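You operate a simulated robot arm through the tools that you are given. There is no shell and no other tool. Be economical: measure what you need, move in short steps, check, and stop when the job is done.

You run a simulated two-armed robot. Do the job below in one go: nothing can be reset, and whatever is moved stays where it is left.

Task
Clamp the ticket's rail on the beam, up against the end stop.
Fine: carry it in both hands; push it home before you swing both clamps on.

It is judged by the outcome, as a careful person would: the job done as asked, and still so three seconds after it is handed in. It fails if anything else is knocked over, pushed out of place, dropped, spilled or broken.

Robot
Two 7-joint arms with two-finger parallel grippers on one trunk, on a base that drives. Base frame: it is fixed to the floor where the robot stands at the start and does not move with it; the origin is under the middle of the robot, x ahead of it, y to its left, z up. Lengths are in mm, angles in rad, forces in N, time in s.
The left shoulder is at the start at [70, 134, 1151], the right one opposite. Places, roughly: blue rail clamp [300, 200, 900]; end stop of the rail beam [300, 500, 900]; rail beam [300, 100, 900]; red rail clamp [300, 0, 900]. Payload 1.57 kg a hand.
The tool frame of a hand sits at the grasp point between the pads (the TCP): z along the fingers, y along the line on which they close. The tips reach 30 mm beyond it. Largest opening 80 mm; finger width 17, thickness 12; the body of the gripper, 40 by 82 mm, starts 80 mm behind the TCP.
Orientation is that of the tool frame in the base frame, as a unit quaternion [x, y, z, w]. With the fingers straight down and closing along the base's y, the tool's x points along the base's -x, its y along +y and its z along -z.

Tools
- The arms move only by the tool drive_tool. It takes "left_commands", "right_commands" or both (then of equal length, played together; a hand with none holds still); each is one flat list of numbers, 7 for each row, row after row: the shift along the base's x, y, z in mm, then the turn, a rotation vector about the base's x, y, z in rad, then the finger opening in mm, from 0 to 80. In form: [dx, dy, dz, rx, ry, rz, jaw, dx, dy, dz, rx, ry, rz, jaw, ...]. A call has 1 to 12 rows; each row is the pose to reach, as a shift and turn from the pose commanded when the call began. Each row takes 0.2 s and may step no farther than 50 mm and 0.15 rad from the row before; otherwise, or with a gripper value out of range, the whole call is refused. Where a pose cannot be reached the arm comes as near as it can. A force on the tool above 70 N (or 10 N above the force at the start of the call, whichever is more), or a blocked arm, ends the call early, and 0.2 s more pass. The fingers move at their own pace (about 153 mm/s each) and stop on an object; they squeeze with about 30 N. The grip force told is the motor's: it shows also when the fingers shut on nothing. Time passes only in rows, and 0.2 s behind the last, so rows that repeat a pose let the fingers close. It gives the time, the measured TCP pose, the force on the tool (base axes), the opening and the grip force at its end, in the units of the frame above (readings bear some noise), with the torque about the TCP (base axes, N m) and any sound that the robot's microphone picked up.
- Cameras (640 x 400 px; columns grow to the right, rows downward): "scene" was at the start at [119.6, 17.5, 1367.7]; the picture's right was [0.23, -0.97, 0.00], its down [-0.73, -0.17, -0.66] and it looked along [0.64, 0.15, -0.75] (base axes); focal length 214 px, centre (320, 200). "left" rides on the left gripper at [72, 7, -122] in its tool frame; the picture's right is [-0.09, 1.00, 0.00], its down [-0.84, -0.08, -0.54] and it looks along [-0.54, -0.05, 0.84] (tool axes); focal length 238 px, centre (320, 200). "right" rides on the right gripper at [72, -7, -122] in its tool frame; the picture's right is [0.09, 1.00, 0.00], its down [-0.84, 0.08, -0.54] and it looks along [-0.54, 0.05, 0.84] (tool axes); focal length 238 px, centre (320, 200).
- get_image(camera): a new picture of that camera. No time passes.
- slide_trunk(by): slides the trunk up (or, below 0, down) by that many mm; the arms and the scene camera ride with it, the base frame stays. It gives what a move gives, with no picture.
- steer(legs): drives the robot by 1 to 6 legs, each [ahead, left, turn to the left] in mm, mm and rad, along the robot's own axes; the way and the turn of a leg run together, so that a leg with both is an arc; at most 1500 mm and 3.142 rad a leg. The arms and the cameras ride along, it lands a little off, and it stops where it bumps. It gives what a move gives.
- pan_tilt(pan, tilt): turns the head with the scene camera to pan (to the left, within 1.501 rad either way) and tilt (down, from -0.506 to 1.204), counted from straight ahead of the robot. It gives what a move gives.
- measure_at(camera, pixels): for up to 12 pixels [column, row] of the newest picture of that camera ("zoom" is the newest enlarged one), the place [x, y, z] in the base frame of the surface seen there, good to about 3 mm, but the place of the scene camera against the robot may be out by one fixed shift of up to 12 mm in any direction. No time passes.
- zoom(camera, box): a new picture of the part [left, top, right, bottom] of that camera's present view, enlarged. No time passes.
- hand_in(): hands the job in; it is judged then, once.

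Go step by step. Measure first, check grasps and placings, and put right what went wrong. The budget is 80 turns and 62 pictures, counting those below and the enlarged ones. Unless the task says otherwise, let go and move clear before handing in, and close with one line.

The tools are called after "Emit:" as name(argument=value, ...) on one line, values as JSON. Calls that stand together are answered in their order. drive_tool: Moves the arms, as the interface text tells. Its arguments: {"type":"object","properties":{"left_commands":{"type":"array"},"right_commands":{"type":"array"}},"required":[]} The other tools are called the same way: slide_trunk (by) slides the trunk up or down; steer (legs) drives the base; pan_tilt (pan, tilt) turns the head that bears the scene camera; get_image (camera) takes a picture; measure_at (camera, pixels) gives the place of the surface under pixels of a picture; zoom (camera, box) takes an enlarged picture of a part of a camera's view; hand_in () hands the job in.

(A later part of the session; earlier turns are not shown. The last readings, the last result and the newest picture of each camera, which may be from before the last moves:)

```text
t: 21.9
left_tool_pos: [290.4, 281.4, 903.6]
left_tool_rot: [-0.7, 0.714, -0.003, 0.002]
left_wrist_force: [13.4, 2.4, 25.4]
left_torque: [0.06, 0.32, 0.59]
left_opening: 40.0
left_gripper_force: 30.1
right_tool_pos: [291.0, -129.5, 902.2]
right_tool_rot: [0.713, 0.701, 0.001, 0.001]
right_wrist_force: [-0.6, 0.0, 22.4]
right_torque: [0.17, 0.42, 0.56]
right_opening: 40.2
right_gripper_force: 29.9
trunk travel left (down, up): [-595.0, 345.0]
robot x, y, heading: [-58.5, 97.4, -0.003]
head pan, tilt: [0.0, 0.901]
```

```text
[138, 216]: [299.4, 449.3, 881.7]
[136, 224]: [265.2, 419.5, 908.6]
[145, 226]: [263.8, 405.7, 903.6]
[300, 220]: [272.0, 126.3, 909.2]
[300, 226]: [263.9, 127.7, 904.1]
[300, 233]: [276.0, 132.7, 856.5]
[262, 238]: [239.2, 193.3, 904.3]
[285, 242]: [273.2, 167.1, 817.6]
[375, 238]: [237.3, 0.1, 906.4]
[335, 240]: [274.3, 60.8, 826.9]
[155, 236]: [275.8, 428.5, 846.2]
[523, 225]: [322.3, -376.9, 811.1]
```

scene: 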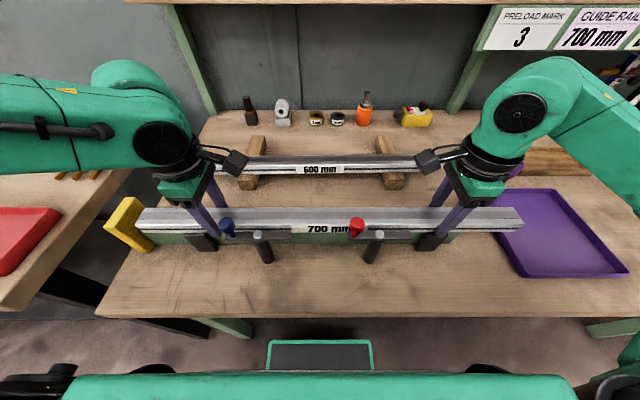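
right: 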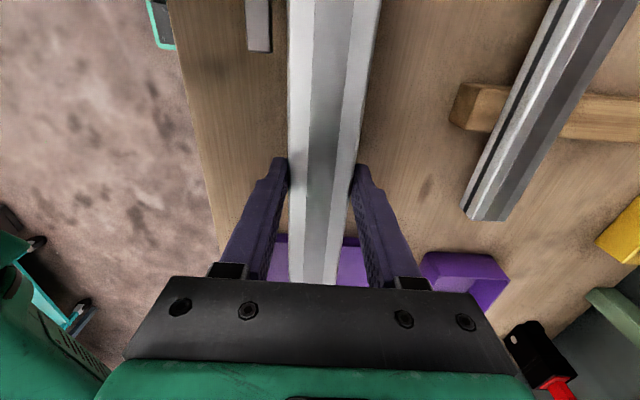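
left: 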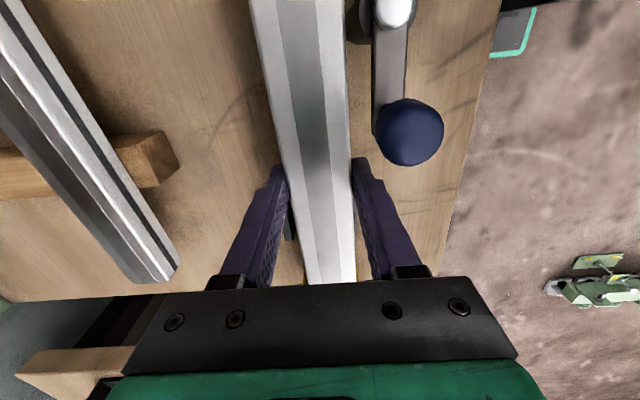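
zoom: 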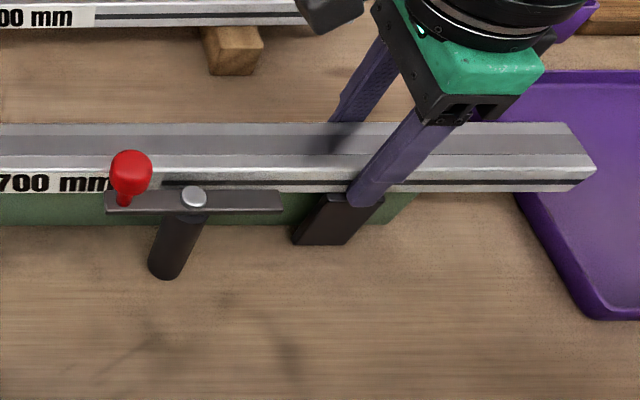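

The scene shows the rail's near face at x≈264 and the beam's at x≈275 in the same frame, so the rail may sit about 10 mm too near. I'll lift it 45 mm and push it forward to view the beam edges uncovered.

Emit:
drive_tool(left_commands=[0, 0, 15, 0, 0, 0, 20, 0, 0, 30, 0, 0, 0, 20, 0, 0, 45, 0, 0, 0, 20, 30, 0, 45, 0, 0, 0, 20, 60, 0, 45, 0, 0, 0, 20, 80, 0, 45, 0, 0, 0, 20, 80, 0, 45, 0, 0, 0, 20], right_commands=[0, 0, 15, 0, 0, 0, 20, 0, 0, 30, 0, 0, 0, 20, 0, 0, 45, 0, 0, 0, 20, 30, 0, 45, 0, 0, 0, 20, 60, 0, 45, 0, 0, 0, 20, 80, 0, 45, 0, 0, 0, 20, 80, 0, 45, 0, 0, 0, 20])

Emit:
get_image(camera="scene")

Emit:
zoom(camera="scene", box=[100, 180, 330, 280])

```text
t: 23.5
left_tool_pos: [374.0, 279.1, 946.9]
left_tool_rot: [-0.701, 0.713, 0.002, 0.0]
left_wrist_force: [3.5, 12.8, -7.4]
left_torque: [-0.48, -0.14, 0.73]
left_opening: 39.8
left_gripper_force: 29.6
right_tool_pos: [371.4, -131.9, 946.3]
right_tool_rot: [0.714, 0.7, -0.002, 0.0]
right_wrist_force: [-4.3, -13.0, -8.5]
right_torque: [0.41, 0.16, 0.62]
right_opening: 40.2
right_gripper_force: 30.0
trunk travel left (down, up): [-595.0, 345.0]
robot x, y, heading: [-56.8, 95.5, -0.004]
head pan, tilt: [0.0, 0.901]
```

```text
30 pictures are left
```

scene: 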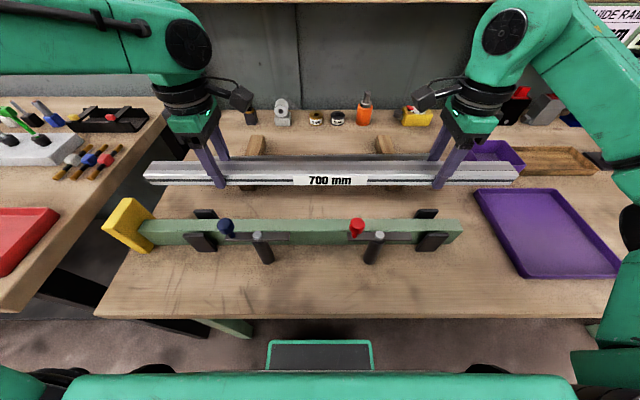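

```text
2.78 times, centred on (215, 230) of scene
```

zoom: 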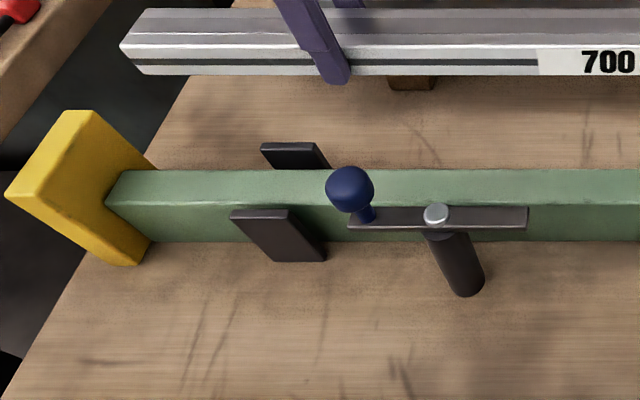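

Emit:
measure_at(camera="zoom", pixels=[[200, 173], [200, 186], [200, 202], [200, 212], [560, 173], [560, 188], [560, 202], [560, 66], [560, 48], [560, 12], [115, 200], [110, 125]])

Emit:
measure_at(camera="scene", pixels=[[440, 220], [440, 224], [440, 228], [440, 233], [400, 157], [400, 165], [400, 173], [400, 179], [400, 184], [146, 166], [147, 175], [516, 176]])

```text
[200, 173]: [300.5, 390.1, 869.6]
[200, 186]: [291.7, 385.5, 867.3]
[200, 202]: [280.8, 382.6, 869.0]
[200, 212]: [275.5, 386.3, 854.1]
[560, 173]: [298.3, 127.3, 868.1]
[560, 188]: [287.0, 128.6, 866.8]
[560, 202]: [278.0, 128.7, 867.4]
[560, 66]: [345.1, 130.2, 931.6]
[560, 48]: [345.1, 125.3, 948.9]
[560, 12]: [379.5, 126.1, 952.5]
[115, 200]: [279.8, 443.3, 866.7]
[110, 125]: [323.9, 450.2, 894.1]
```

```text
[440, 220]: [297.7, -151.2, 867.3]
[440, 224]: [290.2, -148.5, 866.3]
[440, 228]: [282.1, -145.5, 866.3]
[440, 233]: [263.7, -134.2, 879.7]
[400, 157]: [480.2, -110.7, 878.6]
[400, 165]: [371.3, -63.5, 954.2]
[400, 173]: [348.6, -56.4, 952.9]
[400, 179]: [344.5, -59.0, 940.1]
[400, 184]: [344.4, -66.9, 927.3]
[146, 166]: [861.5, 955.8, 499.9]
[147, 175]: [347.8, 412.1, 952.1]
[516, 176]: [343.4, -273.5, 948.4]
```

The beam is about 30 mm wide with its centre near x 297 in the arm frame. The black tabs read higher (z≈880 in scene) than the beam top (867), so they are side guides that the rail must drop between. I'll measure the tabs precisely.

Emit:
zoom(camera="scene", box=[170, 195, 250, 260])

Emit:
measure_at(camera="scene", pixels=[[186, 234], [196, 233], [203, 234], [190, 245], [214, 247], [195, 210], [205, 210], [214, 210], [205, 217], [217, 214], [203, 231], [184, 233]])

Emit:
zoom(camera="scene", box=[395, 195, 475, 260])

Emit:
measure_at(camera="scene", pixels=[[425, 234], [435, 233], [446, 233], [418, 247], [440, 246], [420, 209], [428, 209], [436, 209], [428, 216], [416, 216], [424, 231], [448, 234]])

```text
6.15 times, centred on (210, 228) of scene
```

zoom: 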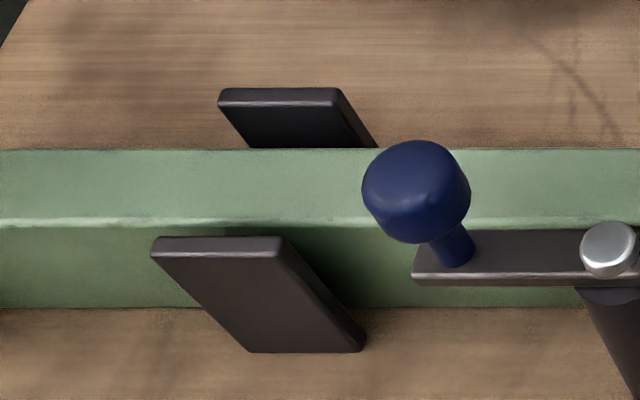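

```text
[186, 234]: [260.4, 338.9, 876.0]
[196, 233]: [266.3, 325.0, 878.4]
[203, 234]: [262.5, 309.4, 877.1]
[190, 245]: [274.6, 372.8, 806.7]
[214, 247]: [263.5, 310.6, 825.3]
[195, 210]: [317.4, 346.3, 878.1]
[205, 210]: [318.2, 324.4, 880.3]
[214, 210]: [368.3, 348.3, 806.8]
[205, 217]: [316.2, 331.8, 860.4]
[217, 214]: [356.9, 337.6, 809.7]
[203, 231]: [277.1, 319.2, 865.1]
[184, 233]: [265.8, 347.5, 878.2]
```

```text
6.15 times, centred on (435, 228) of scene
```

zoom: 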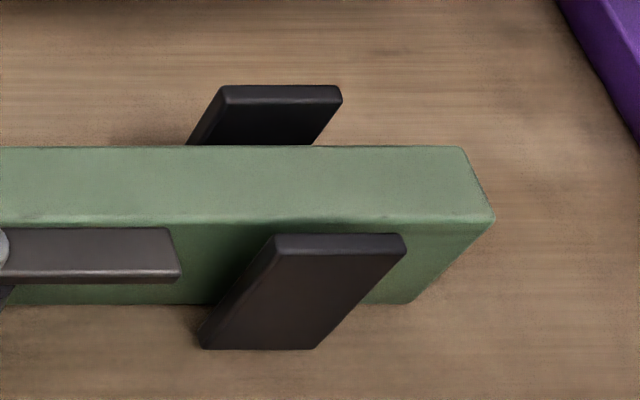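

```text
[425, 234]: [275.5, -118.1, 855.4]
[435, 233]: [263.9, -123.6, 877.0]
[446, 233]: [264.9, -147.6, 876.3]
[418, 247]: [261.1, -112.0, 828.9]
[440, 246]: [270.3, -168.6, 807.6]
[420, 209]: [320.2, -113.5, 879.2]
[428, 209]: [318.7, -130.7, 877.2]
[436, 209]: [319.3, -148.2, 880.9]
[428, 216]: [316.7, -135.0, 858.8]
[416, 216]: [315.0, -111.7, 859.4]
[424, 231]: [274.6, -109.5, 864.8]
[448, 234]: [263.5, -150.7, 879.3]
```

The tabs (y 308–350 and −155…−110) are guides standing about 10 mm above the beam. I need the rail centred at x≈299 and my fingers clear of the tabs. I'll set the rail on the bare table at x≈384 and regrip at better spots.

Emit:
drive_tool(left_commands=[6, 0, -10, 0, 0, 0, 20, 11, 0, -30, 0, 0, 0, 20, 11, 0, -50, 0, 0, 0, 20, 11, 0, -70, 0, 0, 0, 20, 11, 0, -90, 0, 0, 0, 20, 11, 0, -104, 0, 0, 0, 20, 11, 0, -109, 0, 0, 0, 20, 11, 0, -109, 0, 0, 0, 20], right_commands=[6, 0.5, -10, 0, 0, 0, 20, 11, 0.5, -30, 0, 0, 0, 20, 11, 0.5, -50, 0, 0, 0, 20, 11, 0.5, -70, 0, 0, 0, 20, 11, 0.5, -90, 0, 0, 0, 20, 11, 0.5, -104, 0, 0, 0, 20, 11, 0.5, -109, 0, 0, 0, 20, 11, 0.5, -109, 0, 0, 0, 20])

Emit:
get_image(camera="scene")

```text
t: 25.3
left_tool_pos: [381.9, 280.8, 837.7]
left_tool_rot: [-0.7, 0.714, 0.0, -0.001]
left_wrist_force: [2.2, -7.4, -10.7]
left_torque: [0.3, 0.01, 0.32]
left_opening: 39.9
left_gripper_force: 30.1
right_tool_pos: [384.1, -130.0, 837.4]
right_tool_rot: [0.713, 0.701, 0.0, -0.001]
right_wrist_force: [-1.3, 8.0, -3.0]
right_torque: [1.04, 0.02, 0.56]
right_opening: 39.9
right_gripper_force: 30.0
trunk travel left (down, up): [-595.0, 345.0]
robot x, y, heading: [-59.2, 92.5, -0.004]
head pan, tilt: [0.0, 0.901]
```

```text
26 pictures are left
```

scene: 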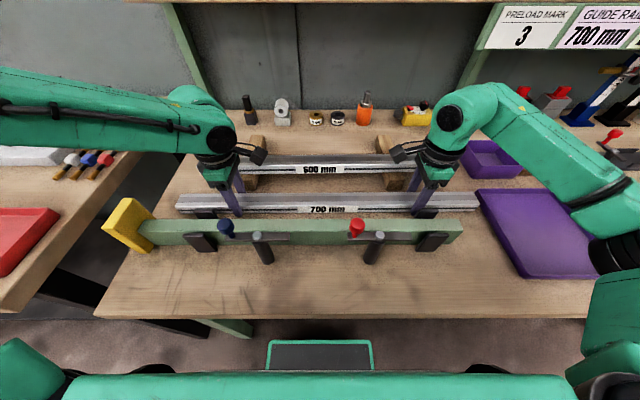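

Near the right end (478,202) the rail is close to the purple tray. I'll zoom there before going lower.

Emit:
zoom(camera="scene", box=[430, 170, 530, 232])

Emit:
measure_at(camera="zoom", pixels=[[300, 215], [310, 190], [305, 240], [325, 150], [340, 230], [350, 260], [320, 130], [360, 290]])

```text
6.40 times, centred on (480, 201) of scene
```

zoom: 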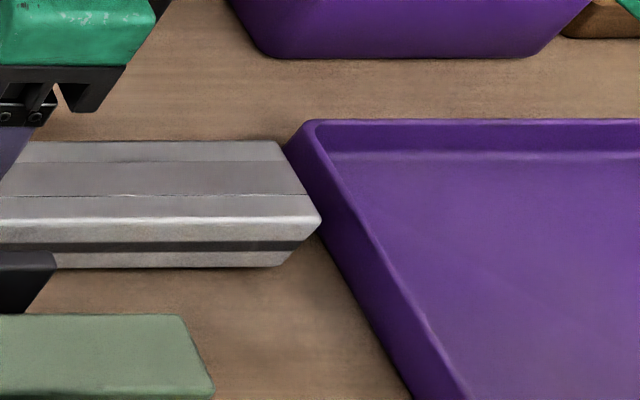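

```text
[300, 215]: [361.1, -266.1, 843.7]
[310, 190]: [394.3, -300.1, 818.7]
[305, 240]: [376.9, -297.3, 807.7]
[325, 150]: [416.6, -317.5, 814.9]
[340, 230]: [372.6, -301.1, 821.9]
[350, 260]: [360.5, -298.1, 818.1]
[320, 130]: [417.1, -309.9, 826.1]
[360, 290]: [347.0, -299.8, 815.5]
```

The tray wall is at y≈−298 and the rail end at about −270, so it's clear. I'll lower the last few mm.

Emit:
drive_tool(left_commands=[0, 0, -2, 0, 0, 0, 20, 0, 0, -4, 0, 0, 0, 20, 0, 0, -5, 0, 0, 0, 20], right_commands=[0, 0, -2, 0, 0, 0, 20, 0, 0, -4, 0, 0, 0, 20, 0, 0, -5, 0, 0, 0, 20])

```text
t: 26.1
left_tool_pos: [382.0, 280.4, 833.4]
left_tool_rot: [-0.7, 0.714, -0.001, 0.0]
left_wrist_force: [0.2, -16.0, 0.6]
left_torque: [0.14, 0.14, 0.4]
left_opening: 40.2
left_gripper_force: 30.0
right_tool_pos: [384.7, -130.1, 831.7]
right_tool_rot: [0.713, 0.701, 0.0, -0.001]
right_wrist_force: [0.7, 16.6, -4.3]
right_torque: [0.05, 0.01, 0.35]
right_opening: 40.0
right_gripper_force: 29.6
trunk travel left (down, up): [-595.0, 345.0]
robot x, y, heading: [-53.9, 95.7, -0.004]
head pan, tilt: [0.0, 0.901]
```

The rail is just touching (left Fz≈0). I'll lower another 1.5 mm and check that both hands are unloaded.

Emit:
drive_tool(left_commands=[0, 0, -0.5, 0, 0, 0, 20, 0, 0, -0.5, 0, 0, 0, 20], right_commands=[0, 0, -1, 0, 0, 0, 20, 0, 0, -1, 0, 0, 0, 20])

```text
t: 26.7
left_tool_pos: [382.0, 280.1, 833.5]
left_tool_rot: [-0.701, 0.714, -0.002, 0.002]
left_wrist_force: [8.1, -14.6, 8.5]
left_torque: [-0.66, 0.15, 0.55]
left_opening: 40.1
left_gripper_force: 30.0
right_tool_pos: [383.1, -128.2, 831.5]
right_tool_rot: [0.714, 0.7, 0.003, 0.001]
right_wrist_force: [3.2, 10.5, 11.7]
right_torque: [0.15, 0.22, 0.82]
right_opening: 40.0
right_gripper_force: 30.5
trunk travel left (down, up): [-595.0, 345.0]
robot x, y, heading: [-57.1, 92.9, 0.0]
head pan, tilt: [0.0, 0.901]
```

Seated on the table. I'll open to 60, raise 4 mm, shift left −39 and right +10 in y, and regrip.

Emit:
drive_tool(left_commands=[0, 0, 0, 0, 0, 0, 60, 0, 0, 0, 0, 0, 0, 60, 0, 0, 4, 0, 0, 0, 60, 0, -20, 4, 0, 0, 0, 60, 0, -39, 4, 0, 0, 0, 60, 0, -39, 4, 0, 0, 0, 60, 0, -39, 4, 0, 0, 0, 40, 0, -39, 4, 0, 0, 0, 20, 0, -39, 4, 0, 0, 0, 20], right_commands=[0, 0, 0, 0, 0, 0, 60, 0, 0, 0, 0, 0, 0, 60, 0, 0, 5, 0, 0, 0, 60, 0, 5, 5, 0, 0, 0, 60, 0, 10, 5, 0, 0, 0, 60, 0, 10, 5, 0, 0, 0, 60, 0, 10, 5, 0, 0, 0, 40, 0, 10, 5, 0, 0, 0, 20, 0, 10, 5, 0, 0, 0, 20])

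Emit:
get_image(camera="scene")

```text
t: 28.7
left_tool_pos: [379.9, 243.8, 836.6]
left_tool_rot: [-0.701, 0.713, -0.001, 0.0]
left_wrist_force: [9.6, 1.1, -0.5]
left_torque: [0.22, -0.17, 0.67]
left_opening: 40.2
left_gripper_force: 30.2
right_tool_pos: [383.3, -119.8, 836.4]
right_tool_rot: [0.714, 0.7, -0.001, -0.001]
right_wrist_force: [-8.8, -0.3, 1.8]
right_torque: [-0.04, 0.31, 0.61]
right_opening: 40.2
right_gripper_force: 29.5
trunk travel left (down, up): [-595.0, 345.0]
robot x, y, heading: [-53.3, 95.5, -0.003]
head pan, tilt: [0.0, 0.901]
```

```text
24 pictures are left
```

scene: 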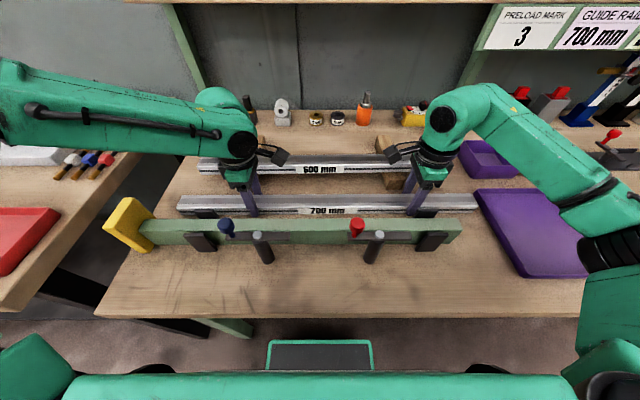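

Regripped. I'll measure the rail's near face and end in the scene frame to compute exact shifts.

Emit:
measure_at(camera="scene", pixels=[[300, 209], [300, 214], [230, 210], [230, 214], [390, 210], [390, 214], [179, 206], [180, 211], [477, 206], [473, 210], [440, 208], [345, 204]])

Emit:
drive_tool(left_commands=[0, 0, 5, 0, 0, 0, 20, 0, 0, 20, 0, 0, 0, 20, 0, 0, 45, 0, 0, 0, 20, 0, 0, 70, 0, 0, 0, 20, 0, 0, 95, 0, 0, 0, 20, 0, 0, 107, 0, 0, 0, 20, 0, 0, 107, 0, 0, 0, 20], right_commands=[0, 0, 5, 0, 0, 0, 20, 0, 0, 20, 0, 0, 0, 20, 0, 0, 45, 0, 0, 0, 20, 0, 0, 70, 0, 0, 0, 20, 0, 0, 95, 0, 0, 0, 20, 0, 0, 107, 0, 0, 0, 20, 0, 0, 107, 0, 0, 0, 20])

Emit:
get_image(camera="scene")

```text
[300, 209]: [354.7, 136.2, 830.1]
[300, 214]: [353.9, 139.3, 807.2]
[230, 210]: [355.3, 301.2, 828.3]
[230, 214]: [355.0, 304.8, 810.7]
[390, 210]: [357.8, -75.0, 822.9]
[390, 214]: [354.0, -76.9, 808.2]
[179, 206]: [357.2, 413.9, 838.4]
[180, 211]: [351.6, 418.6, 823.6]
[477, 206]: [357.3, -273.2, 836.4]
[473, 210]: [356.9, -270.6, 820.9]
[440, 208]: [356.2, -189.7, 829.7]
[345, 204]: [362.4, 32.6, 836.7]
```

```text
t: 30.3
left_tool_pos: [380.2, 244.6, 941.9]
left_tool_rot: [-0.701, 0.713, 0.001, 0.0]
left_wrist_force: [3.7, 1.9, -7.6]
left_torque: [0.45, 0.09, 0.92]
left_opening: 40.4
left_gripper_force: 30.2
right_tool_pos: [385.4, -118.5, 942.2]
right_tool_rot: [0.714, 0.7, -0.002, -0.001]
right_wrist_force: [-4.8, -2.1, -7.1]
right_torque: [-0.45, -0.05, 0.44]
right_opening: 40.0
right_gripper_force: 30.2
trunk travel left (down, up): [-595.0, 345.0]
robot x, y, heading: [-53.8, 93.8, -0.006]
head pan, tilt: [0.0, 0.901]
```

```text
23 pictures are left
```

scene: 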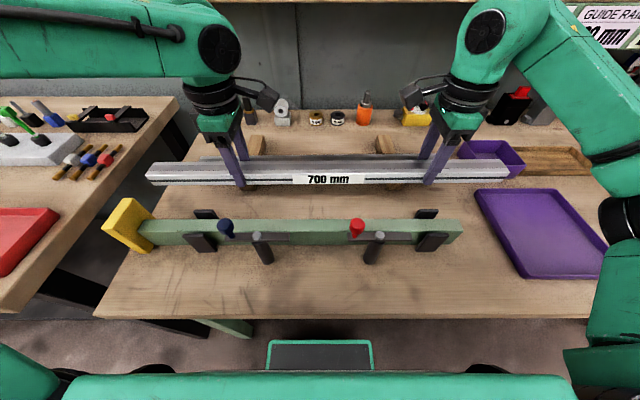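

The rail's near face is at 355.2 (scene frame), and the tab midline calls for about 271, so the shift is −84 in x. In y, +25 leaves a gap of about 8 mm to the stop. I'll carry it over and lower to just above the tabs.

Emit:
drive_tool(left_commands=[-15, 5, 0, 0, 0, 0, 20, -40, 12, 0, 0, 0, 0, 20, -65, 20, 0, 0, 0, 0, 20, -84, 25, 0, 0, 0, 0, 20, -84, 25, -10, 0, 0, 0, 20, -84, 25, -22, 0, 0, 0, 20, -84, 25, -28, 0, 0, 0, 20, -84, 25, -28, 0, 0, 0, 20], right_commands=[-15, 5, 0, 0, 0, 0, 20, -40, 12, 0, 0, 0, 0, 20, -65, 20, 0, 0, 0, 0, 20, -84, 25, 0, 0, 0, 0, 20, -84, 25, -10, 0, 0, 0, 20, -84, 25, -22, 0, 0, 0, 20, -84, 25, -28, 0, 0, 0, 20, -84, 25, -28, 0, 0, 0, 20])

Emit:
get_image(camera="scene")

Emit:
zoom(camera="scene", box=[100, 180, 260, 280])

Emit:
measure_at(camera="zoom", pixels=[[200, 150], [200, 165], [250, 150], [250, 165], [450, 150], [600, 165], [370, 165], [330, 215], [400, 215], [110, 110], [60, 90], [125, 135]])

```text
t: 32.1
left_tool_pos: [298.2, 267.7, 914.0]
left_tool_rot: [-0.7, 0.714, 0.0, -0.001]
left_wrist_force: [3.2, -0.2, -11.1]
left_torque: [0.66, -0.12, 0.66]
left_opening: 40.1
left_gripper_force: 29.9
right_tool_pos: [299.0, -94.5, 915.0]
right_tool_rot: [0.713, 0.701, -0.001, -0.002]
right_wrist_force: [-3.0, 1.2, -3.6]
right_torque: [0.57, 0.11, 0.57]
right_opening: 40.0
right_gripper_force: 30.3
trunk travel left (down, up): [-595.0, 345.0]
robot x, y, heading: [-53.9, 91.7, -0.007]
head pan, tilt: [0.0, 0.901]
```

```text
22 pictures are left
```

scene: 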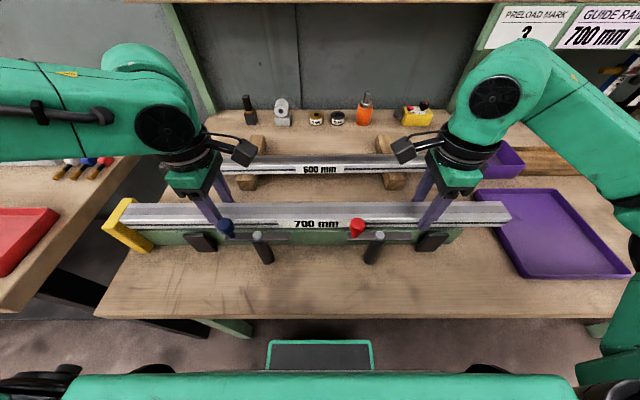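

```text
4.00 times, centred on (180, 230) of scene
```

zoom: 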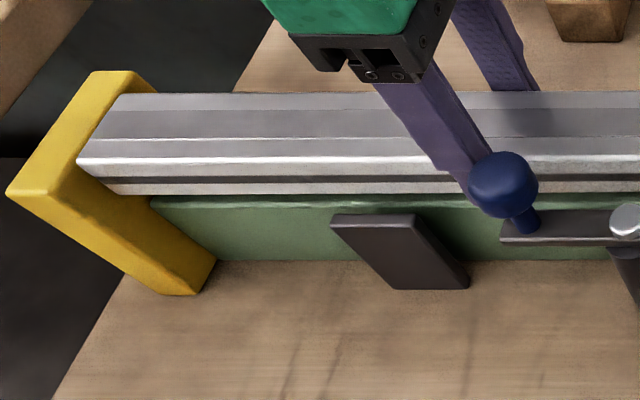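

```text
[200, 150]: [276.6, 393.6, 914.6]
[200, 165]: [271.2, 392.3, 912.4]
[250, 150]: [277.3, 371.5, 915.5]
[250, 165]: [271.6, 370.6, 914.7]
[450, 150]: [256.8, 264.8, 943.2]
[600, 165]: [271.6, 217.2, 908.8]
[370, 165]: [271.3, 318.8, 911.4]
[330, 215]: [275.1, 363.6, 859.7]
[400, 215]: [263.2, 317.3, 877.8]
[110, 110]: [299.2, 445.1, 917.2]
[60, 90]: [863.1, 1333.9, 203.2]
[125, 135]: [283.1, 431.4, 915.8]
```

The near face reads 271.4 (target 271) and the end gap is about 8 mm. I'll lower 15 mm slowly between the guides.

Emit:
drive_tool(left_commands=[0, 0, -3, 0, 0, 0, 20, 0, 0, -6, 0, 0, 0, 20, 0, 0, -9, 0, 0, 0, 20, 0, 0, -12, 0, 0, 0, 20, 0, 0, -15, 0, 0, 0, 20, 0, 0, -15, 0, 0, 0, 20], right_commands=[0, 0, -3, 0, 0, 0, 20, 0, 0, -6, 0, 0, 0, 20, 0, 0, -9, 0, 0, 0, 20, 0, 0, -12, 0, 0, 0, 20, 0, 0, -15, 0, 0, 0, 20, 0, 0, -15, 0, 0, 0, 20])

```text
t: 33.5
left_tool_pos: [297.7, 266.8, 901.1]
left_tool_rot: [-0.701, 0.713, -0.001, 0.0]
left_wrist_force: [3.0, -17.5, -5.5]
left_torque: [-0.34, 0.11, 0.63]
left_opening: 40.6
left_gripper_force: 29.7
right_tool_pos: [300.7, -94.3, 899.4]
right_tool_rot: [0.713, 0.701, -0.001, 0.0]
right_wrist_force: [-3.9, 16.4, -8.8]
right_torque: [-0.34, -0.16, 0.58]
right_opening: 40.1
right_gripper_force: 30.3
trunk travel left (down, up): [-595.0, 345.0]
robot x, y, heading: [-56.0, 95.9, -0.003]
head pan, tilt: [0.0, 0.901]
```

No contact yet (vertical forces total about −14 N), so I'll go down 2–3 mm more.

Emit:
drive_tool(left_commands=[0, 0, -1.5, 0, 0, 0, 20, 0, 0, -3, 0, 0, 0, 20, 0, 0, -3, 0, 0, 0, 20], right_commands=[0, -0.5, -1.5, 0, 0, 0, 20, 0, -0.5, -3, 0, 0, 0, 20, 0, -0.5, -3, 0, 0, 0, 20])

```text
t: 34.3
left_tool_pos: [297.0, 267.1, 897.2]
left_tool_rot: [-0.7, 0.714, -0.002, -0.001]
left_wrist_force: [3.8, -23.1, -10.8]
left_torque: [-0.41, 0.03, 0.53]
left_opening: 40.1
left_gripper_force: 30.5
right_tool_pos: [299.8, -96.2, 898.2]
right_tool_rot: [0.714, 0.701, 0.002, 0.001]
right_wrist_force: [-1.7, 23.2, 9.0]
right_torque: [0.69, 0.13, 0.54]
right_opening: 40.0
right_gripper_force: 30.6
trunk travel left (down, up): [-595.0, 345.0]
robot x, y, heading: [-58.2, 91.4, -0.008]
head pan, tilt: [0.0, 0.901]
```

The right end has touched (+9 N), so I'll bring the left down another 1.5 mm.

Emit:
drive_tool(left_commands=[0, 0.5, -1, 0, 0, 0, 20, 0, 0.5, -1.5, 0, 0, 0, 20, 0, 0.5, -1.5, 0, 0, 0, 20], right_commands=[0, 0, 0, 0, 0, 0, 20, 0, 0, 0, 0, 0, 0, 20, 0, 0, 0, 0, 0, 0, 20])

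Emit:
get_image(camera="scene")

Emit:
zoom(camera="scene", box=[100, 180, 260, 280])

Emit:
measure_at(camera="scene", pixels=[[300, 221], [300, 226], [300, 230], [160, 222], [160, 226], [440, 222], [480, 222], [460, 226], [120, 222], [125, 216], [130, 228], [300, 234]])

```text
t: 35.1
left_tool_pos: [296.4, 268.3, 897.7]
left_tool_rot: [-0.701, 0.713, -0.002, 0.002]
left_wrist_force: [-3.3, -20.3, 15.8]
left_torque: [-0.43, 0.31, 0.57]
left_opening: 40.0
left_gripper_force: 30.2
right_tool_pos: [299.0, -95.5, 898.1]
right_tool_rot: [0.714, 0.7, 0.001, 0.001]
right_wrist_force: [5.1, 22.8, 2.5]
right_torque: [0.46, 0.11, 0.56]
right_opening: 40.0
right_gripper_force: 30.0
trunk travel left (down, up): [-595.0, 345.0]
robot x, y, heading: [-58.1, 95.9, -0.003]
head pan, tilt: [0.0, 0.901]
```

```text
20 pictures are left
```

scene: 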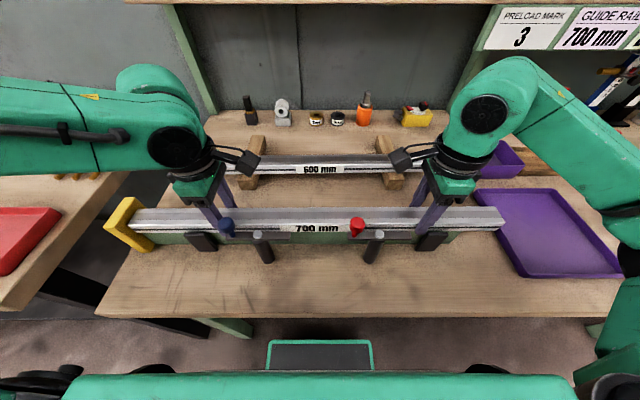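

```text
4.00 times, centred on (180, 230) of scene
```

zoom: 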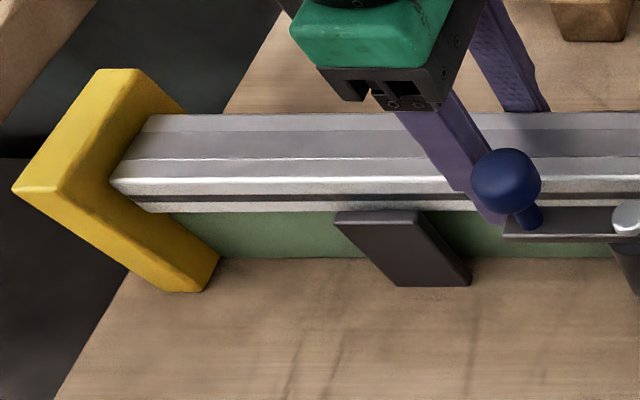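

```text
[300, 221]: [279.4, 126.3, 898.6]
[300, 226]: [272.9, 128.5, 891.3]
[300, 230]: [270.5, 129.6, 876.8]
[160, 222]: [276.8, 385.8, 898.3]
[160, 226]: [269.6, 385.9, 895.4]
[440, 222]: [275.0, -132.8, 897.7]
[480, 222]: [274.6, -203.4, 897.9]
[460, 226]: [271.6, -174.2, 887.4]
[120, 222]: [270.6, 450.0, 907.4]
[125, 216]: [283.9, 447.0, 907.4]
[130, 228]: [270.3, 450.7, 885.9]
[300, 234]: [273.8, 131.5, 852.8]
```

The rail is seated between the guides (top at 898 in scene, 30 above the beam). Now I'll push +y toward the stop in 1.5 mm steps until contact.

Emit:
drive_tool(left_commands=[0, 1.5, 0.5, 0, 0, 0, 20, 0, 3, 0.5, 0, 0, 0, 20, 0, 4.5, 0.5, 0, 0, 0, 20, 0, 6, 0.5, 0, 0, 0, 20, 0, 7.5, 0.5, 0, 0, 0, 20], right_commands=[0, 1, 0, 0, 0, 0, 20, 0, 2.5, 0, 0, 0, 0, 20, 0, 4, 0, 0, 0, 0, 20, 0, 5.5, 0, 0, 0, 0, 20, 0, 7, 0, 0, 0, 0, 20])

```text
t: 36.3
left_tool_pos: [296.2, 270.8, 897.7]
left_tool_rot: [-0.7, 0.714, 0.0, 0.001]
left_wrist_force: [7.6, -20.7, -14.8]
left_torque: [-0.57, -0.04, 0.49]
left_opening: 40.2
left_gripper_force: 29.4
right_tool_pos: [296.7, -92.7, 896.7]
right_tool_rot: [0.715, 0.699, 0.0, 0.0]
right_wrist_force: [-6.7, -8.1, 23.8]
right_torque: [-0.13, 0.13, 0.52]
right_opening: 40.3
right_gripper_force: 30.0
trunk travel left (down, up): [-595.0, 345.0]
robot x, y, heading: [-55.6, 92.8, -0.008]
head pan, tilt: [0.0, 0.901]
```

The hands moved about 3 mm and now meet about 29 N total resistance in y. I'll check whether the rail end is against the stop.

Emit:
zoom(camera="scene", box=[100, 195, 180, 245])

Emit:
measure_at(camera="zoom", pixels=[[220, 190], [240, 180], [260, 185], [280, 185], [230, 210], [200, 190], [250, 130], [300, 110], [210, 250], [270, 215]])

```text
8.00 times, centred on (140, 220) of scene
```

zoom: 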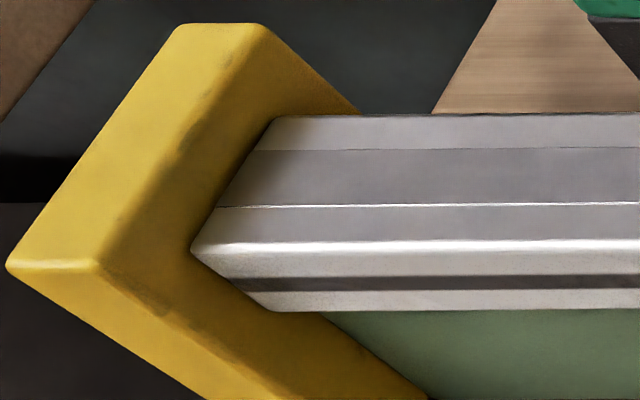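

```text
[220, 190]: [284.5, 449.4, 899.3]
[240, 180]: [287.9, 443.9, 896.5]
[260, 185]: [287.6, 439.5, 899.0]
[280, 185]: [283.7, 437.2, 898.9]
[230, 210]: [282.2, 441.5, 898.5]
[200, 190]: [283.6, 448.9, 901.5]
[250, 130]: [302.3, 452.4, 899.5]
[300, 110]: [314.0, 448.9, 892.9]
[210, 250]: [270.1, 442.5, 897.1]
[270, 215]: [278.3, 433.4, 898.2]
```

The rail end is at 443–446 and the stop at about 449, so it may not be home yet. I'll ease the down-load by 1 mm and push further.

Emit:
drive_tool(left_commands=[0, 1, 0, 0, 0, 0, 20, 0, 2.5, 0, 0, 0, 0, 20, 0, 4, 0, 0, 0, 0, 20, 0, 5.5, 0, 0, 0, 0, 20, 0, 7, 0, 0, 0, 0, 20, 0, 7, 0, 0, 0, 0, 20], right_commands=[0, 1, 1, 0, 0, 0, 20, 0, 2.5, 1, 0, 0, 0, 20, 0, 4, 1, 0, 0, 0, 20, 0, 5.5, 1, 0, 0, 0, 20, 0, 7, 1, 0, 0, 0, 20, 0, 7, 1, 0, 0, 0, 20])

Emit:
zoom(camera="scene", box=[100, 195, 180, 245])

```text
t: 37.7
left_tool_pos: [296.6, 272.7, 898.1]
left_tool_rot: [-0.699, 0.715, 0.004, 0.003]
left_wrist_force: [-7.0, -23.5, -9.6]
left_torque: [-0.49, 0.09, 0.59]
left_opening: 40.1
left_gripper_force: 30.3
right_tool_pos: [296.6, -90.4, 895.4]
right_tool_rot: [0.715, 0.7, 0.002, -0.003]
right_wrist_force: [-2.1, -25.1, -5.8]
right_torque: [-0.5, -0.03, 0.56]
right_opening: 40.1
right_gripper_force: 29.8
trunk travel left (down, up): [-595.0, 345.0]
robot x, y, heading: [-56.6, 94.1, -0.004]
head pan, tilt: [0.0, 0.901]
```

```text
8.00 times, centred on (140, 220) of scene
```

zoom: 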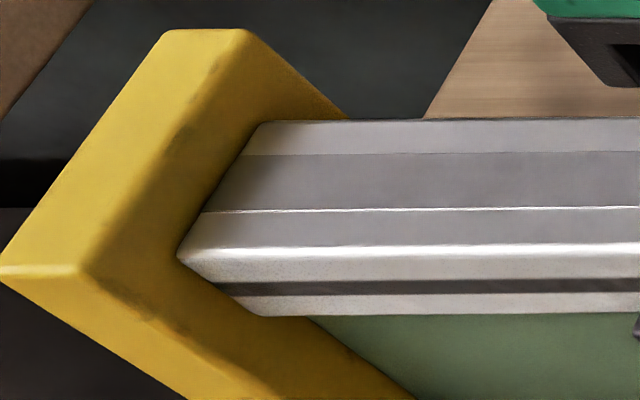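

Resistance rose to about 49 N total with only 2 mm of motion, which looks like contact with the stop. One more push will tell whether it's firm.

Emit:
drive_tool(left_commands=[0, 2, 0, 0, 0, 0, 20, 0, 4, 0, 0, 0, 0, 20, 0, 4, 0, 0, 0, 0, 20], right_commands=[0, 2, 0, 0, 0, 0, 20, 0, 4, 0, 0, 0, 0, 20, 0, 4, 0, 0, 0, 0, 20])

Emit:
get_image(camera="scene")

Emit:
measure_at(camera="scene", pixels=[[121, 228], [124, 228], [127, 226], [130, 221], [123, 222], [118, 224], [126, 231], [135, 213], [300, 224], [300, 230], [440, 226], [470, 228]])

```text
t: 38.5
left_tool_pos: [295.3, 277.0, 899.5]
left_tool_rot: [-0.701, 0.713, 0.002, 0.003]
left_wrist_force: [-8.2, -25.5, -3.5]
left_torque: [-0.57, 0.21, 0.62]
left_opening: 40.0
left_gripper_force: 30.0
right_tool_pos: [297.6, -85.8, 897.0]
right_tool_rot: [0.714, 0.7, 0.003, -0.003]
right_wrist_force: [-0.2, -25.4, -2.6]
right_torque: [-0.42, 0.05, 0.56]
right_opening: 40.0
right_gripper_force: 30.0
trunk travel left (down, up): [-595.0, 345.0]
robot x, y, heading: [-54.3, 92.8, -0.002]
head pan, tilt: [0.0, 0.901]
```

```text
16 pictures are left
```

scene: 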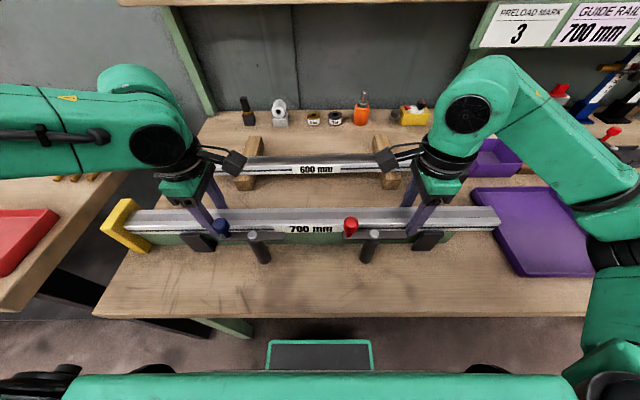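

```text
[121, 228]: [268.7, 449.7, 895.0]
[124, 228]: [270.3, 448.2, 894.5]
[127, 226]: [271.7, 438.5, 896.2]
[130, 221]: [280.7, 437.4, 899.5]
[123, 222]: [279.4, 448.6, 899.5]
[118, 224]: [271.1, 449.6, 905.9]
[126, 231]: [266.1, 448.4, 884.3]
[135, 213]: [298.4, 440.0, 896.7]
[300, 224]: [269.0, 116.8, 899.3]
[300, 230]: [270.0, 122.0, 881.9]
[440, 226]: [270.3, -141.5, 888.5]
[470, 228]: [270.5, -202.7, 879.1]
```

The rail end reads 448–449, flush with the stop face at 449.6, and the y force no longer rises, so it's home. I'll open gently and lift both hands straight up.

Emit:
drive_tool(left_commands=[0, -3, 0, 0, 0, 0, 20, 0, -3, 0, 0, 0, 0, 56, 0, -3, 0, 0, 0, 0, 56, 0, -3, 20, 0, 0, 0, 56, 0, -3, 50, 0, 0, 0, 56, 0, -3, 90, 0, 0, 0, 56, 0, -3, 130, 0, 0, 0, 56], right_commands=[0, -3, 0, 0, 0, 0, 20, 0, -3, 0, 0, 0, 0, 56, 0, -3, 0, 0, 0, 0, 56, 0, -3, 20, 0, 0, 0, 56, 0, -3, 50, 0, 0, 0, 56, 0, -3, 90, 0, 0, 0, 56, 0, -3, 130, 0, 0, 0, 56])

Emit:
get_image(camera="scene")

Emit:
zoom(camera="scene", box=[100, 190, 260, 290])

Emit:
measure_at(camera="scene", pixels=[[127, 228], [130, 226], [135, 222], [225, 228], [250, 239], [263, 236], [285, 238], [352, 226], [376, 236], [405, 238], [300, 224], [300, 215]])

```text
t: 40.1
left_tool_pos: [292.4, 287.5, 1025.4]
left_tool_rot: [-0.7, 0.714, 0.0, 0.001]
left_wrist_force: [-0.4, -0.1, 0.8]
left_torque: [0.01, -0.01, 0.0]
left_opening: 55.9
left_gripper_force: 0.1
right_tool_pos: [299.3, -80.8, 1029.6]
right_tool_rot: [0.714, 0.7, 0.0, 0.001]
right_wrist_force: [0.3, 0.1, 0.2]
right_torque: [0.01, 0.01, -0.03]
right_opening: 56.0
right_gripper_force: 0.1
trunk travel left (down, up): [-595.0, 345.0]
robot x, y, heading: [-58.2, 97.2, -0.001]
head pan, tilt: [0.0, 0.901]
```

```text
15 pictures are left
```

scene: 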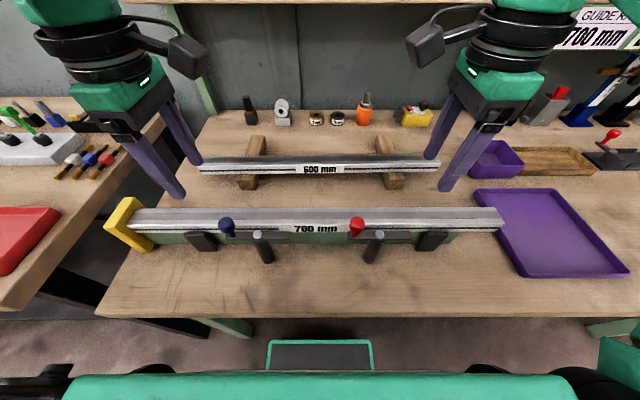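

```text
4.00 times, centred on (180, 240) of scene
```

zoom: 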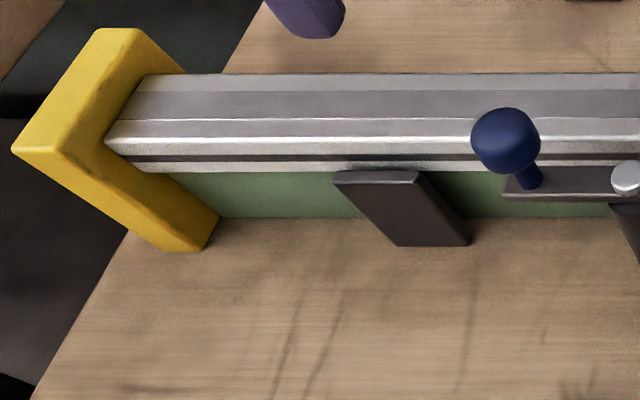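

```text
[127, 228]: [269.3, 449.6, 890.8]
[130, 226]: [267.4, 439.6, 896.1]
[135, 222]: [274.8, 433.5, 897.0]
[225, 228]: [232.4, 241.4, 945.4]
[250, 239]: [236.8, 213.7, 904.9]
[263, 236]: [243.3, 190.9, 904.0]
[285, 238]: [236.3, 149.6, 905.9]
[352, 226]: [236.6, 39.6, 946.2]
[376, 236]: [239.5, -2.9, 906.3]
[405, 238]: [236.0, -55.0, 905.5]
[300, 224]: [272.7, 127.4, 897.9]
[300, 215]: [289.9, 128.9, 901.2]
```

I'll compare the stop contact at the same 8x zoom as before, to see if the rail moved on release.

Emit:
zoom(camera="scene", box=[100, 195, 180, 245])

Emit:
measure_at(camera="zoom", pixels=[[205, 255], [215, 250], [225, 250], [240, 250], [260, 250], [230, 275], [250, 285], [190, 235], [200, 245], [215, 270], [180, 270], [220, 300]])

```text
8.00 times, centred on (140, 220) of scene
```

zoom: 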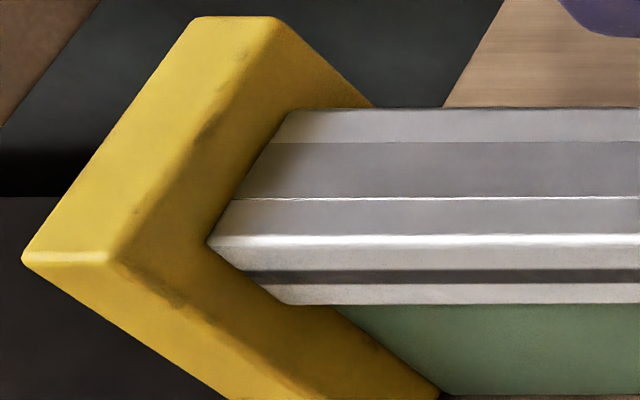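

```text
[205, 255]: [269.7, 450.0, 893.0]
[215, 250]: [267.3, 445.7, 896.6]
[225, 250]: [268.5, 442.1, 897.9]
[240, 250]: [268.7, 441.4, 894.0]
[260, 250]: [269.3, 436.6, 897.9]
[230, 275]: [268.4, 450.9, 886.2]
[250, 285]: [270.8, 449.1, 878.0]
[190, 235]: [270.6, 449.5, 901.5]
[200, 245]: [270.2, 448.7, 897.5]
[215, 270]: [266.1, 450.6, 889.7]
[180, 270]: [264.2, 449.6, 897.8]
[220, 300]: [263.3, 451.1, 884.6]
```

The rail end sits at the stop face (about 450), and the roughly 50 N resistance confirmed contact. For the clamps I'll back the base 60 mm for comfortable reach, then hover the hands over the balls (blue ≈(247,246), red ≈(252,37) in the arm frame).

Emit:
steer(legs=[[-60, 0, 0]])

Emit:
drive_tool(left_commands=[10, -20, -10, 0, 0, 0, 56, 13, -41, -20, 0, 0, 0, 56, 13, -41, -40, 0, 0, 0, 56, 13, -41, -40, 0, 0, 0, 56], right_commands=[0, 0, 0, 0, 0, 0, 56, 0, 0, 0, 0, 0, 0, 56, 0, 0, 0, 0, 0, 0, 56, 0, 0, 0, 0, 0, 0, 56])

Emit:
get_image(camera="left")

```text
t: 41.0
left_tool_pos: [233.9, 286.3, 1022.8]
left_tool_rot: [-0.7, 0.714, 0.001, 0.0]
left_wrist_force: [1.0, -0.5, -0.5]
left_torque: [0.03, 0.0, 0.0]
left_opening: 56.0
left_gripper_force: 0.2
right_tool_pos: [241.8, -80.2, 1028.7]
right_tool_rot: [0.715, 0.699, 0.0, 0.0]
right_wrist_force: [-0.5, -0.6, 0.0]
right_torque: [0.04, -0.01, -0.01]
right_opening: 56.3
right_gripper_force: 0.1
trunk travel left (down, up): [-595.0, 345.0]
robot x, y, heading: [-114.6, 90.8, -0.001]
head pan, tilt: [0.0, 0.901]
```

```text
t: 42.0
left_tool_pos: [246.2, 246.4, 984.3]
left_tool_rot: [-0.7, 0.714, -0.001, -0.001]
left_wrist_force: [-0.6, -0.2, 1.0]
left_torque: [0.02, 0.0, 0.02]
left_opening: 56.1
left_gripper_force: 0.1
right_tool_pos: [241.0, -80.4, 1028.9]
right_tool_rot: [0.714, 0.7, 0.001, 0.0]
right_wrist_force: [0.3, 0.6, -0.3]
right_torque: [0.04, 0.01, -0.02]
right_opening: 56.0
right_gripper_force: 0.2
trunk travel left (down, up): [-595.0, 345.0]
robot x, y, heading: [-116.2, 96.8, -0.004]
head pan, tilt: [0.0, 0.901]
```

```text
12 pictures are left
```

left: 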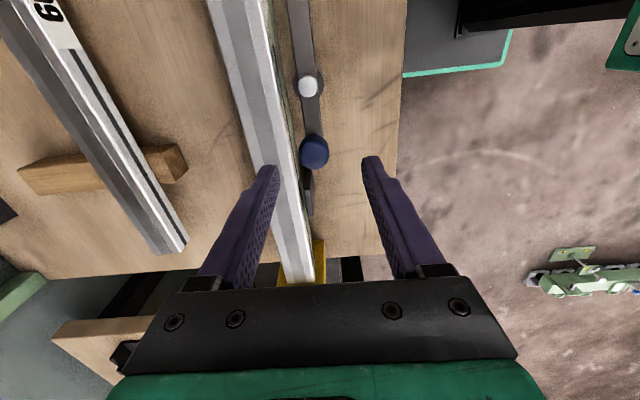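

Emit:
measure_at(camera="left", pixels=[[313, 145], [314, 152], [303, 152], [325, 152], [314, 162], [308, 86], [296, 10], [309, 110], [308, 185], [290, 200], [313, 275], [298, 283]])

```text
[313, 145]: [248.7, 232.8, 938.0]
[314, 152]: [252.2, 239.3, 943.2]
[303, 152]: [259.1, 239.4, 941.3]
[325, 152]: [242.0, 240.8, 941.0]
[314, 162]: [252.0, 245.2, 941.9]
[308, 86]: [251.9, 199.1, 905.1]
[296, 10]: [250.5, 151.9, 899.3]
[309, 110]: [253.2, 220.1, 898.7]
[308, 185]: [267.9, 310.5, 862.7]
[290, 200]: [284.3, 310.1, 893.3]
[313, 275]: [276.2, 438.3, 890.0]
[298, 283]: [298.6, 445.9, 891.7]
```

The blue ball centre is ≈(251,241,930), the pivot (252,199), and the bar top z≈899. I'll lower to z 933 around the ball and close.

Emit:
drive_tool(left_commands=[4.5, -5.5, -15, 0, 0, 0, 56, 4.5, -5.5, -35, 0, 0, 0, 56, 4.5, -5.5, -51, 0, 0, 0, 56, 4.5, -5.5, -51, 0, 0, 0, 40, 4.5, -5.5, -51, 0, 0, 0, 15, 4.5, -5.5, -51, 0, 0, 0, 15])

```text
t: 43.4
left_tool_pos: [252.2, 238.6, 931.4]
left_tool_rot: [-0.7, 0.714, 0.002, -0.001]
left_wrist_force: [-6.0, -1.6, -7.4]
left_torque: [0.03, 0.03, -0.06]
left_opening: 23.2
left_gripper_force: 35.3
right_tool_pos: [238.8, -79.8, 1028.8]
right_tool_rot: [0.714, 0.7, 0.001, 0.0]
right_wrist_force: [-0.2, -0.3, -0.1]
right_torque: [0.0, -0.02, -0.02]
right_opening: 56.0
right_gripper_force: 0.0
trunk travel left (down, up): [-595.0, 345.0]
robot x, y, heading: [-118.5, 97.1, -0.009]
head pan, tilt: [0.0, 0.901]
```

The ball is gripped (23 mm). I'll test swinging it toward −x along the arc, which brings the far end over the rail.

Emit:
drive_tool(left_commands=[-6.3, -0.5, 0, 0, 0, 0, 15, -12.4, -1.9, 0, 0, 0, 0, 15, -18.3, -4.2, 0, 0, 0, 0, 15, -18.3, -4.2, 0, 0, 0, 0, 15])

```text
t: 44.4
left_tool_pos: [234.7, 236.7, 930.3]
left_tool_rot: [-0.7, 0.714, -0.001, 0.001]
left_wrist_force: [6.8, 2.7, 7.0]
left_torque: [-0.04, 0.0, 0.26]
left_opening: 23.6
left_gripper_force: 35.5
right_tool_pos: [240.8, -80.4, 1028.3]
right_tool_rot: [0.715, 0.699, -0.001, -0.001]
right_wrist_force: [-0.1, -0.8, -1.2]
right_torque: [0.02, -0.02, -0.02]
right_opening: 56.2
right_gripper_force: 0.0
trunk travel left (down, up): [-595.0, 345.0]
robot x, y, heading: [-117.3, 95.0, -0.0]
head pan, tilt: [0.0, 0.901]
```

It swings freely (forces under 7 N). I'll continue along the arc to 90°.

Emit:
drive_tool(left_commands=[-5.4, -3.1, 0, 0, 0, 0, 15, -10.3, -7.1, 0, 0, 0, 0, 15, -14.6, -11.7, 0, 0, 0, 0, 15, -18.1, -16.9, 0, 0, 0, 0, 15, -20.8, -22.6, 0, 0, 0, 0, 15, -22.7, -28.6, 0, 0, 0, 0, 15, -23.6, -34.8, 0, 0, 0, 0, 15, -23.7, -37.8, 0, 0, 0, 0, 15, -23.7, -37.8, 0, 0, 0, 0, 15])

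Emit:
get_image(camera="scene")

```text
t: 46.4
left_tool_pos: [209.4, 198.9, 930.6]
left_tool_rot: [-0.7, 0.714, 0.0, -0.002]
left_wrist_force: [-1.7, 6.8, -8.8]
left_torque: [-0.26, -0.02, 0.29]
left_opening: 23.3
left_gripper_force: 36.3
right_tool_pos: [240.0, -79.4, 1028.4]
right_tool_rot: [0.715, 0.699, 0.0, 0.002]
right_wrist_force: [0.4, 0.1, -0.2]
right_torque: [-0.02, 0.03, 0.02]
right_opening: 56.4
right_gripper_force: 0.0
trunk travel left (down, up): [-595.0, 345.0]
robot x, y, heading: [-114.0, 92.9, -0.006]
head pan, tilt: [0.0, 0.901]
```

```text
11 pictures are left
```

scene: 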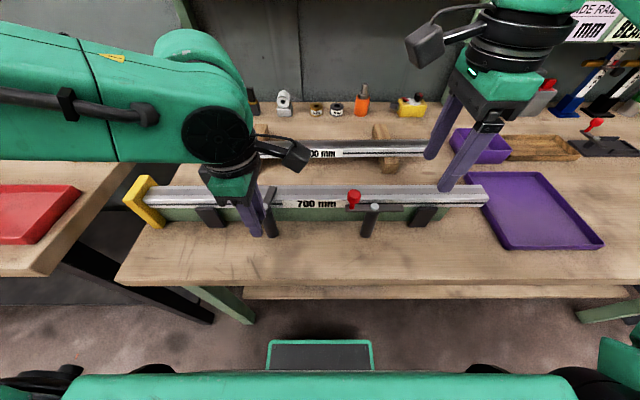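

The blue bar now lies across the rail near (270,195). I'll release and raise the left hand, and bring the right hand over the red ball.

Emit:
drive_tool(left_commands=[0, 0, 0, 0, 0, 0, 40, 0, 0, 0, 0, 0, 0, 50, 0, 0, 20, 0, 0, 0, 50, 0, 10, 60, 0, 0, 0, 50, 0, 40, 100, 0, 0, 0, 50, 0, 60, 110, 0, 0, 0, 50], right_commands=[0, 0, 0, 0, 0, 0, 56, 0, 20, 0, 0, 0, 0, 56, 3, 50, 0, 0, 0, 0, 56, 6, 85, 0, 0, 0, 0, 56, 11, 114, -20, 0, 0, 0, 56, 11, 114, -45, 0, 0, 0, 56])

Emit:
get_image(camera="right")

```text
t: 47.8
left_tool_pos: [208.4, 256.6, 1039.6]
left_tool_rot: [-0.699, 0.715, 0.0, 0.001]
left_wrist_force: [0.7, -0.7, -0.7]
left_torque: [0.04, 0.0, 0.02]
left_opening: 49.9
left_gripper_force: 0.0
right_tool_pos: [249.7, 32.6, 981.5]
right_tool_rot: [0.715, 0.699, 0.0, 0.0]
right_wrist_force: [-0.2, -0.3, 0.0]
right_torque: [0.01, -0.02, -0.03]
right_opening: 56.0
right_gripper_force: 0.0
trunk travel left (down, up): [-595.0, 345.0]
robot x, y, heading: [-116.4, 94.4, 0.0]
head pan, tilt: [0.0, 0.901]
```

```text
10 pictures are left
```

right: 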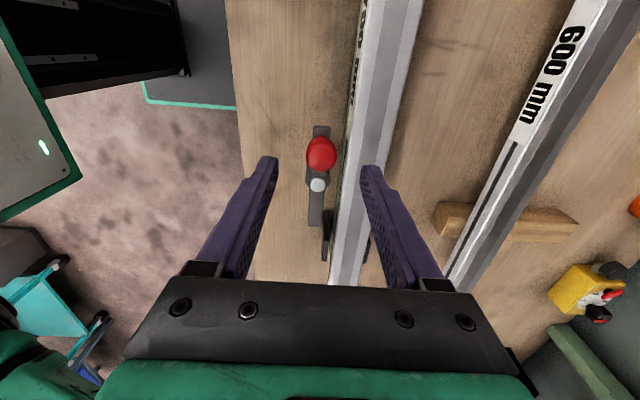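

Emit:
measure_at(camera="right", pixels=[[321, 152], [311, 154], [331, 154], [321, 165], [317, 186], [315, 220], [321, 130], [350, 154], [321, 143]])

```text
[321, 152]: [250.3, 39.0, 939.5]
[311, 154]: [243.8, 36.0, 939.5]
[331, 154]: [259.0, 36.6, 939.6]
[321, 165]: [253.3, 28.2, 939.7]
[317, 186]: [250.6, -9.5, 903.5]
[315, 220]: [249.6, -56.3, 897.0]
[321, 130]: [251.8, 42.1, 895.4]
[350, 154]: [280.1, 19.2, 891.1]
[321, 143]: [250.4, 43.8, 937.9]
```

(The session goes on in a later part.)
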